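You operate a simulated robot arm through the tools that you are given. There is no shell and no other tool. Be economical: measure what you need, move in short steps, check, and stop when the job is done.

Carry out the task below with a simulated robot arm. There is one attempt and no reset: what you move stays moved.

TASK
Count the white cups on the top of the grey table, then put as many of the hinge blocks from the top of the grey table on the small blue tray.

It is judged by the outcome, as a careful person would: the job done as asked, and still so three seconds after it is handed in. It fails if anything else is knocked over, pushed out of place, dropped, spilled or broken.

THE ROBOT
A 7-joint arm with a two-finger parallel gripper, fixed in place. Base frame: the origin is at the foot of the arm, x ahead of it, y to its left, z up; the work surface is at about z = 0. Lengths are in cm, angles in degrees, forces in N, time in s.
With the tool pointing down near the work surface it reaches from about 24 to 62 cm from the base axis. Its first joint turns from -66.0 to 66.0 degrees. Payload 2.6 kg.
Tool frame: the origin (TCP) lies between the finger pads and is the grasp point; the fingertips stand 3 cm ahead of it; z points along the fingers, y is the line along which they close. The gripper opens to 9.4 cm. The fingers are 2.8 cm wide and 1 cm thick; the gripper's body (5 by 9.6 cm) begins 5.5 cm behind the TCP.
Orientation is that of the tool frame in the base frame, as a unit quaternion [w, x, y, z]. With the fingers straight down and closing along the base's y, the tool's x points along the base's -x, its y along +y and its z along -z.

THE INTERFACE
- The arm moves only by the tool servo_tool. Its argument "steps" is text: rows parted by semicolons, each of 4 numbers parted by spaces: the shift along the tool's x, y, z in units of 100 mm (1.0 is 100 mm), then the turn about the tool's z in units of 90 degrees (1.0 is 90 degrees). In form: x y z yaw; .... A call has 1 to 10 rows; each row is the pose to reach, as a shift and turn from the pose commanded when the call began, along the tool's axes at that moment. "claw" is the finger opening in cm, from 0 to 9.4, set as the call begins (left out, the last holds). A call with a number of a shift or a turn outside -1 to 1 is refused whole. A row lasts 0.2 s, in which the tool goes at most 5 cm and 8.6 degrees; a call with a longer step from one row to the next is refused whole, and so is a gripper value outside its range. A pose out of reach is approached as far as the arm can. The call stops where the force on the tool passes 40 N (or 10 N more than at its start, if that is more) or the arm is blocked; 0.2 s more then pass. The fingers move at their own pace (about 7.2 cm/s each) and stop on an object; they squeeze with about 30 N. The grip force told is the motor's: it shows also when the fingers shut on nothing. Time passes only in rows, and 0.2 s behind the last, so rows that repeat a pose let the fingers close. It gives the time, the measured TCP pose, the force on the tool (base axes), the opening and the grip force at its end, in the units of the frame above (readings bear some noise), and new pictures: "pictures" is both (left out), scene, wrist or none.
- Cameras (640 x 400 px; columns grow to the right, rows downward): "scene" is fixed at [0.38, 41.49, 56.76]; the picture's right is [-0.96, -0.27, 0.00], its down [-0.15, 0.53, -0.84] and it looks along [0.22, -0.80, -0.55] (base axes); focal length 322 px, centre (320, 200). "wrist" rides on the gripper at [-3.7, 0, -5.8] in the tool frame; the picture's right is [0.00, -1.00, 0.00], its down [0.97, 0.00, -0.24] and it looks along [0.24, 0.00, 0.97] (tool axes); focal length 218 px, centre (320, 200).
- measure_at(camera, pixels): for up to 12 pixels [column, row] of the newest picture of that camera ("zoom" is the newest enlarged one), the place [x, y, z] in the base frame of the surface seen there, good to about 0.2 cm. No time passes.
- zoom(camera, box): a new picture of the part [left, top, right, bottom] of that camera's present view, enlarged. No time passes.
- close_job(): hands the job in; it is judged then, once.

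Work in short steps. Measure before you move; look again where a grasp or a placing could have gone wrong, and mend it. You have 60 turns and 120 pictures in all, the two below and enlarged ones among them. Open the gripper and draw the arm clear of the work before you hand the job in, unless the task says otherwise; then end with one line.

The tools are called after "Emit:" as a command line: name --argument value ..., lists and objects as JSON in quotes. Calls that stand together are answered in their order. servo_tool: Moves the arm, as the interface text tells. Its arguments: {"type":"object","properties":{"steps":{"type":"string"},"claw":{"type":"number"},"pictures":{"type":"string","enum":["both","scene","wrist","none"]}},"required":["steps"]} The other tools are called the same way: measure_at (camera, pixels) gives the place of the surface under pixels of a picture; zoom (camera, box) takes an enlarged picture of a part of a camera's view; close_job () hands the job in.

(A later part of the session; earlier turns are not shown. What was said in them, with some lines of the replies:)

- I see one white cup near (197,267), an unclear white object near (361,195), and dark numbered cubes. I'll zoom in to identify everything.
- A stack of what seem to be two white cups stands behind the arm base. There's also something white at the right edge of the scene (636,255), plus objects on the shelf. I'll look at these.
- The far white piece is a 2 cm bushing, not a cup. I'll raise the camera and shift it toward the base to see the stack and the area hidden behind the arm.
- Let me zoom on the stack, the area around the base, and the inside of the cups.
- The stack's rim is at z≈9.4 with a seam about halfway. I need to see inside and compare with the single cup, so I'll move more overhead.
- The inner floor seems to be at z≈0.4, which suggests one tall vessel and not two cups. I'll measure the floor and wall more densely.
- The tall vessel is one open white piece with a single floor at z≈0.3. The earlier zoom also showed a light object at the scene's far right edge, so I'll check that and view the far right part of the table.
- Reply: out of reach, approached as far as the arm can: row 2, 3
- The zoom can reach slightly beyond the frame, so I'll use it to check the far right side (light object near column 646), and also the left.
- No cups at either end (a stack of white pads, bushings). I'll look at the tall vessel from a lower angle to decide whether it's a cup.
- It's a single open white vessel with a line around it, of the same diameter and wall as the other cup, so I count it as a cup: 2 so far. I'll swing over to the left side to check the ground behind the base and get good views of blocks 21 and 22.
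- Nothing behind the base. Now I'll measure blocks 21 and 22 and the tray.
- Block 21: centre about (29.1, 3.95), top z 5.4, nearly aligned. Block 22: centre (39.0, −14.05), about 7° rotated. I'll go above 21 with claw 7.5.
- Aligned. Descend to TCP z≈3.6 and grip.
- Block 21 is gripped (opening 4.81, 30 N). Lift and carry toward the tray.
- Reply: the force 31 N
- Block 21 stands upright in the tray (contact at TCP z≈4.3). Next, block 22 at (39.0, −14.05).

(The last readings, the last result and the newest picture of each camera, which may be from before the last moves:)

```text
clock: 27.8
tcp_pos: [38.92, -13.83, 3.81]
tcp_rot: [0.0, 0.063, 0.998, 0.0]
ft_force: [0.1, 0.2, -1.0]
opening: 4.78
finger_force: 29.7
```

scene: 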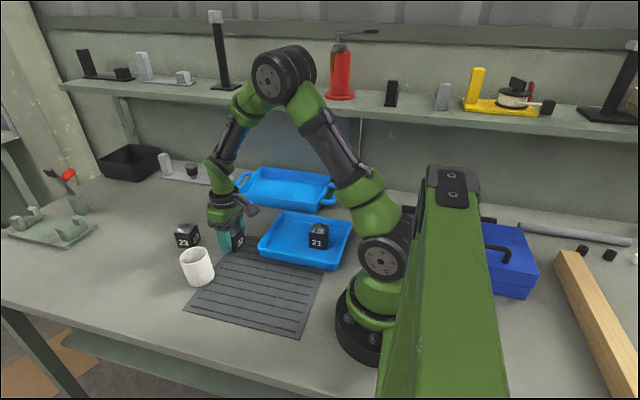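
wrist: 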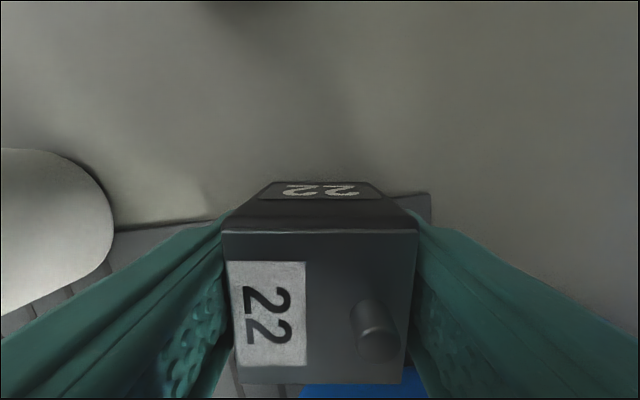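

Gripped block 22. Lift, straighten the yaw, and carry to about (25, −20).

Emit:
servo_tool --steps "0 0 -0.2 0; 0 0 -0.5 0; 0 0 -0.9 -0.04; 0 0 -1.0 -0.08; 0 0 -1.0 -0.08" --pictures "none"

Emit:
servo_tool --steps "0.3 -0.15 0 0; 0.6 -0.3 0 0; 0.9 -0.5 0 0; 1.0 -0.6 0 0; 1.0 -0.6 0 0" --pictures "none"

Emit:
servo_tool --steps "0.2 0 0 0; 0.37 0 0 0; 0.37 0 0.4 0; 0.37 0 0.4 0" --pictures "both"

```text
clock: 29.0
tcp_pos: [39.04, -14.02, 13.76]
tcp_rot: [0.0, -0.001, 1.0, 0.0]
ft_force: [0.7, -0.2, -0.1]
opening: 4.75
finger_force: 29.9
```

```text
clock: 30.2
tcp_pos: [28.94, -20.19, 13.8]
tcp_rot: [0.0, 0.0, 1.0, 0.0]
ft_force: [-0.2, -0.5, -1.2]
opening: 4.77
finger_force: 29.9
```

```text
clock: 31.2
tcp_pos: [25.22, -20.27, 9.76]
tcp_rot: [0.0, 0.0, 1.0, 0.0]
ft_force: [-0.4, 1.4, -1.3]
opening: 4.8
finger_force: 29.6
```

scene: 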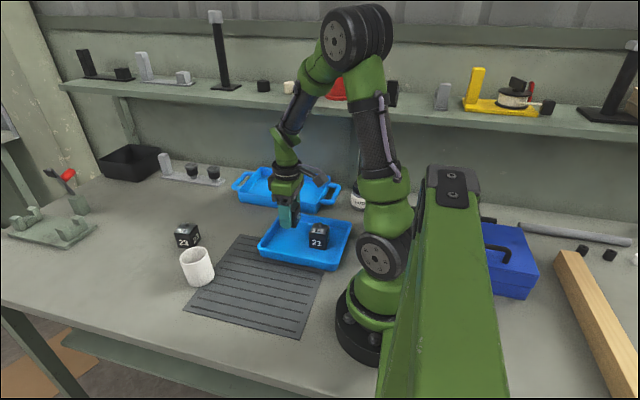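
wrist: 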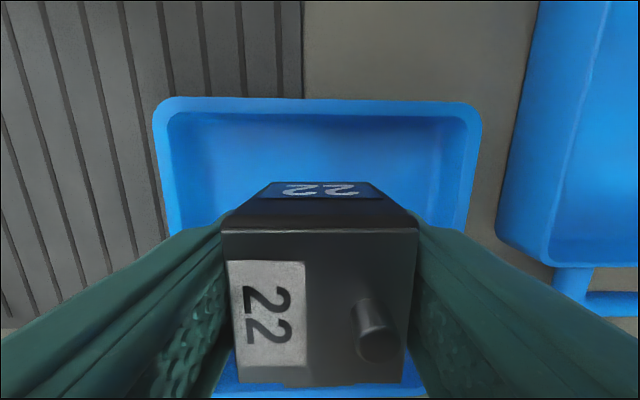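

Emit:
servo_tool --steps "0 0 0.25 0; 0 0 0.45 0; 0 0 0.53 0; 0 0 0.53 0" --pictures "none"

Emit:
servo_tool --steps "0 0 0 0; 0 0 0 0; 0 0 0 0" --claw 7.5 --pictures "none"

Emit:
servo_tool --steps "0 0 -0.3 0; 0 0 -0.7 0; 0 0 -1 0; 0 0 -1 0" --pictures "none"

Emit:
servo_tool --steps "-0.3 0.2 -0.3 0; -0.6 0.3 -0.7 0; -1.0 0.3 -1 0; -1.0 0.3 -1 0" --pictures "both"

```text
clock: 32.2
tcp_pos: [25.32, -20.1, 4.43]
tcp_rot: [0.0, 0.0, 1.0, 0.0]
ft_force: [0.1, 0.8, -1.1]
opening: 4.79
finger_force: 30.0
```

```text
clock: 33.0
tcp_pos: [25.27, -20.17, 4.5]
tcp_rot: [0.0, 0.0, 1.0, -0.001]
ft_force: [0.3, 0.1, -0.5]
opening: 7.51
finger_force: 0.0
```

```text
clock: 34.0
tcp_pos: [25.12, -20.0, 14.57]
tcp_rot: [0.001, 0.0, 1.0, 0.0]
ft_force: [0.2, 0.0, -0.4]
opening: 7.5
finger_force: 0.1
```

```text
refused: row 2 steps farther than a row can; nothing moved
```

I'll back off up and away, and look toward the left end (behind the black bin) for any further cups.

Emit:
servo_tool --steps "-0.25 0.1 -0.3 0; -0.5 0.2 -0.6 0; -0.8 0.25 -0.9 0; -1.0 0.3 -1 0; -1.0 0.3 -1 0" --pictures "none"

Emit:
servo_tool --steps "-0.3 0 -0.3 0; -0.6 0 -0.6 0; -0.9 0 -0.9 0; -1.0 0 -0.9 0; -1.0 0 -0.9 0" --pictures "both"

Emit:
zoom --camera "scene" --box '[60, 120, 360, 300]'

```text
clock: 35.2
tcp_pos: [35.23, -17.01, 24.44]
tcp_rot: [0.001, 0.0, 1.0, 0.0]
ft_force: [-0.6, 0.0, -0.3]
opening: 7.45
finger_force: 0.0
```

```text
clock: 36.4
tcp_pos: [45.22, -16.97, 33.59]
tcp_rot: [0.0, 0.0, 1.0, 0.0]
ft_force: [-1.2, 0.6, -0.2]
opening: 7.5
finger_force: 0.0
```

scene: 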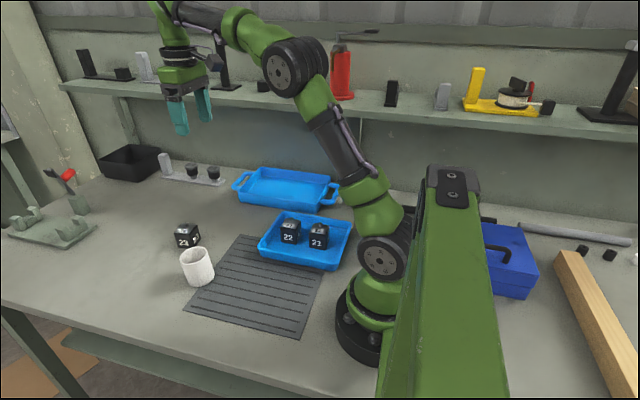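
wrist: 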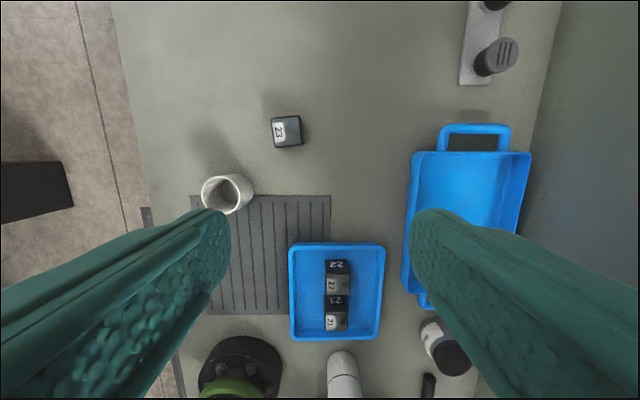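

```text
2.13 times, centred on (210, 210) of scene
```

zoom: 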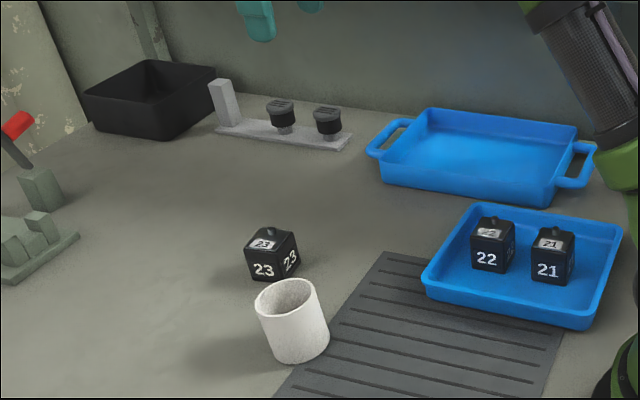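

Both blocks are upright in the tray and nothing else has moved. One last check of the far end using an extended wrist zoom.

Emit:
zoom --camera "wrist" --box '[140, 0, 640, 10]'

Emit:
zoom --camera "wrist" --box '[270, 340, 420, 400]'

```text
1.28 times, centred on (390, 5) of wrist
```

zoom: 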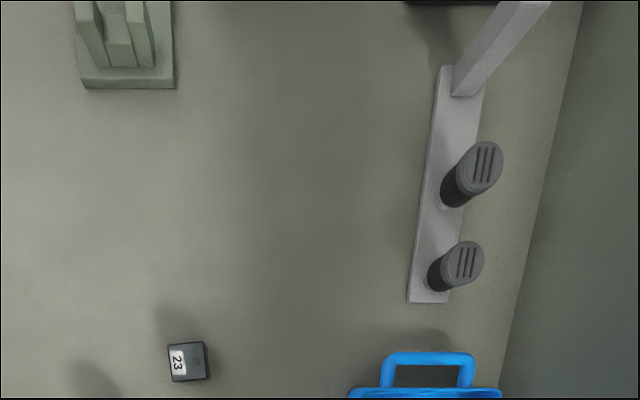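

```text
4.27 times, centred on (345, 370) of wrist
```

zoom: 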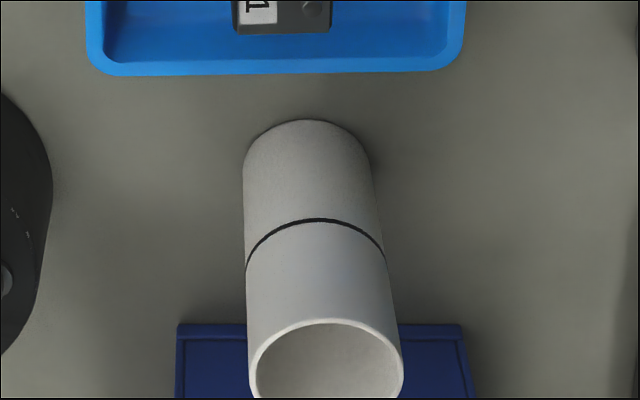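

Emit:
close_job

```text
The job is handed in.
```

I counted 2 white cups on the table and put 2 hinge blocks (21 and 22) upright on the small blue tray. I took the tall vessel with a line round it, behind the arm, as one cup because it has a single deep cavity; I could not see behind or fully into the black bin.
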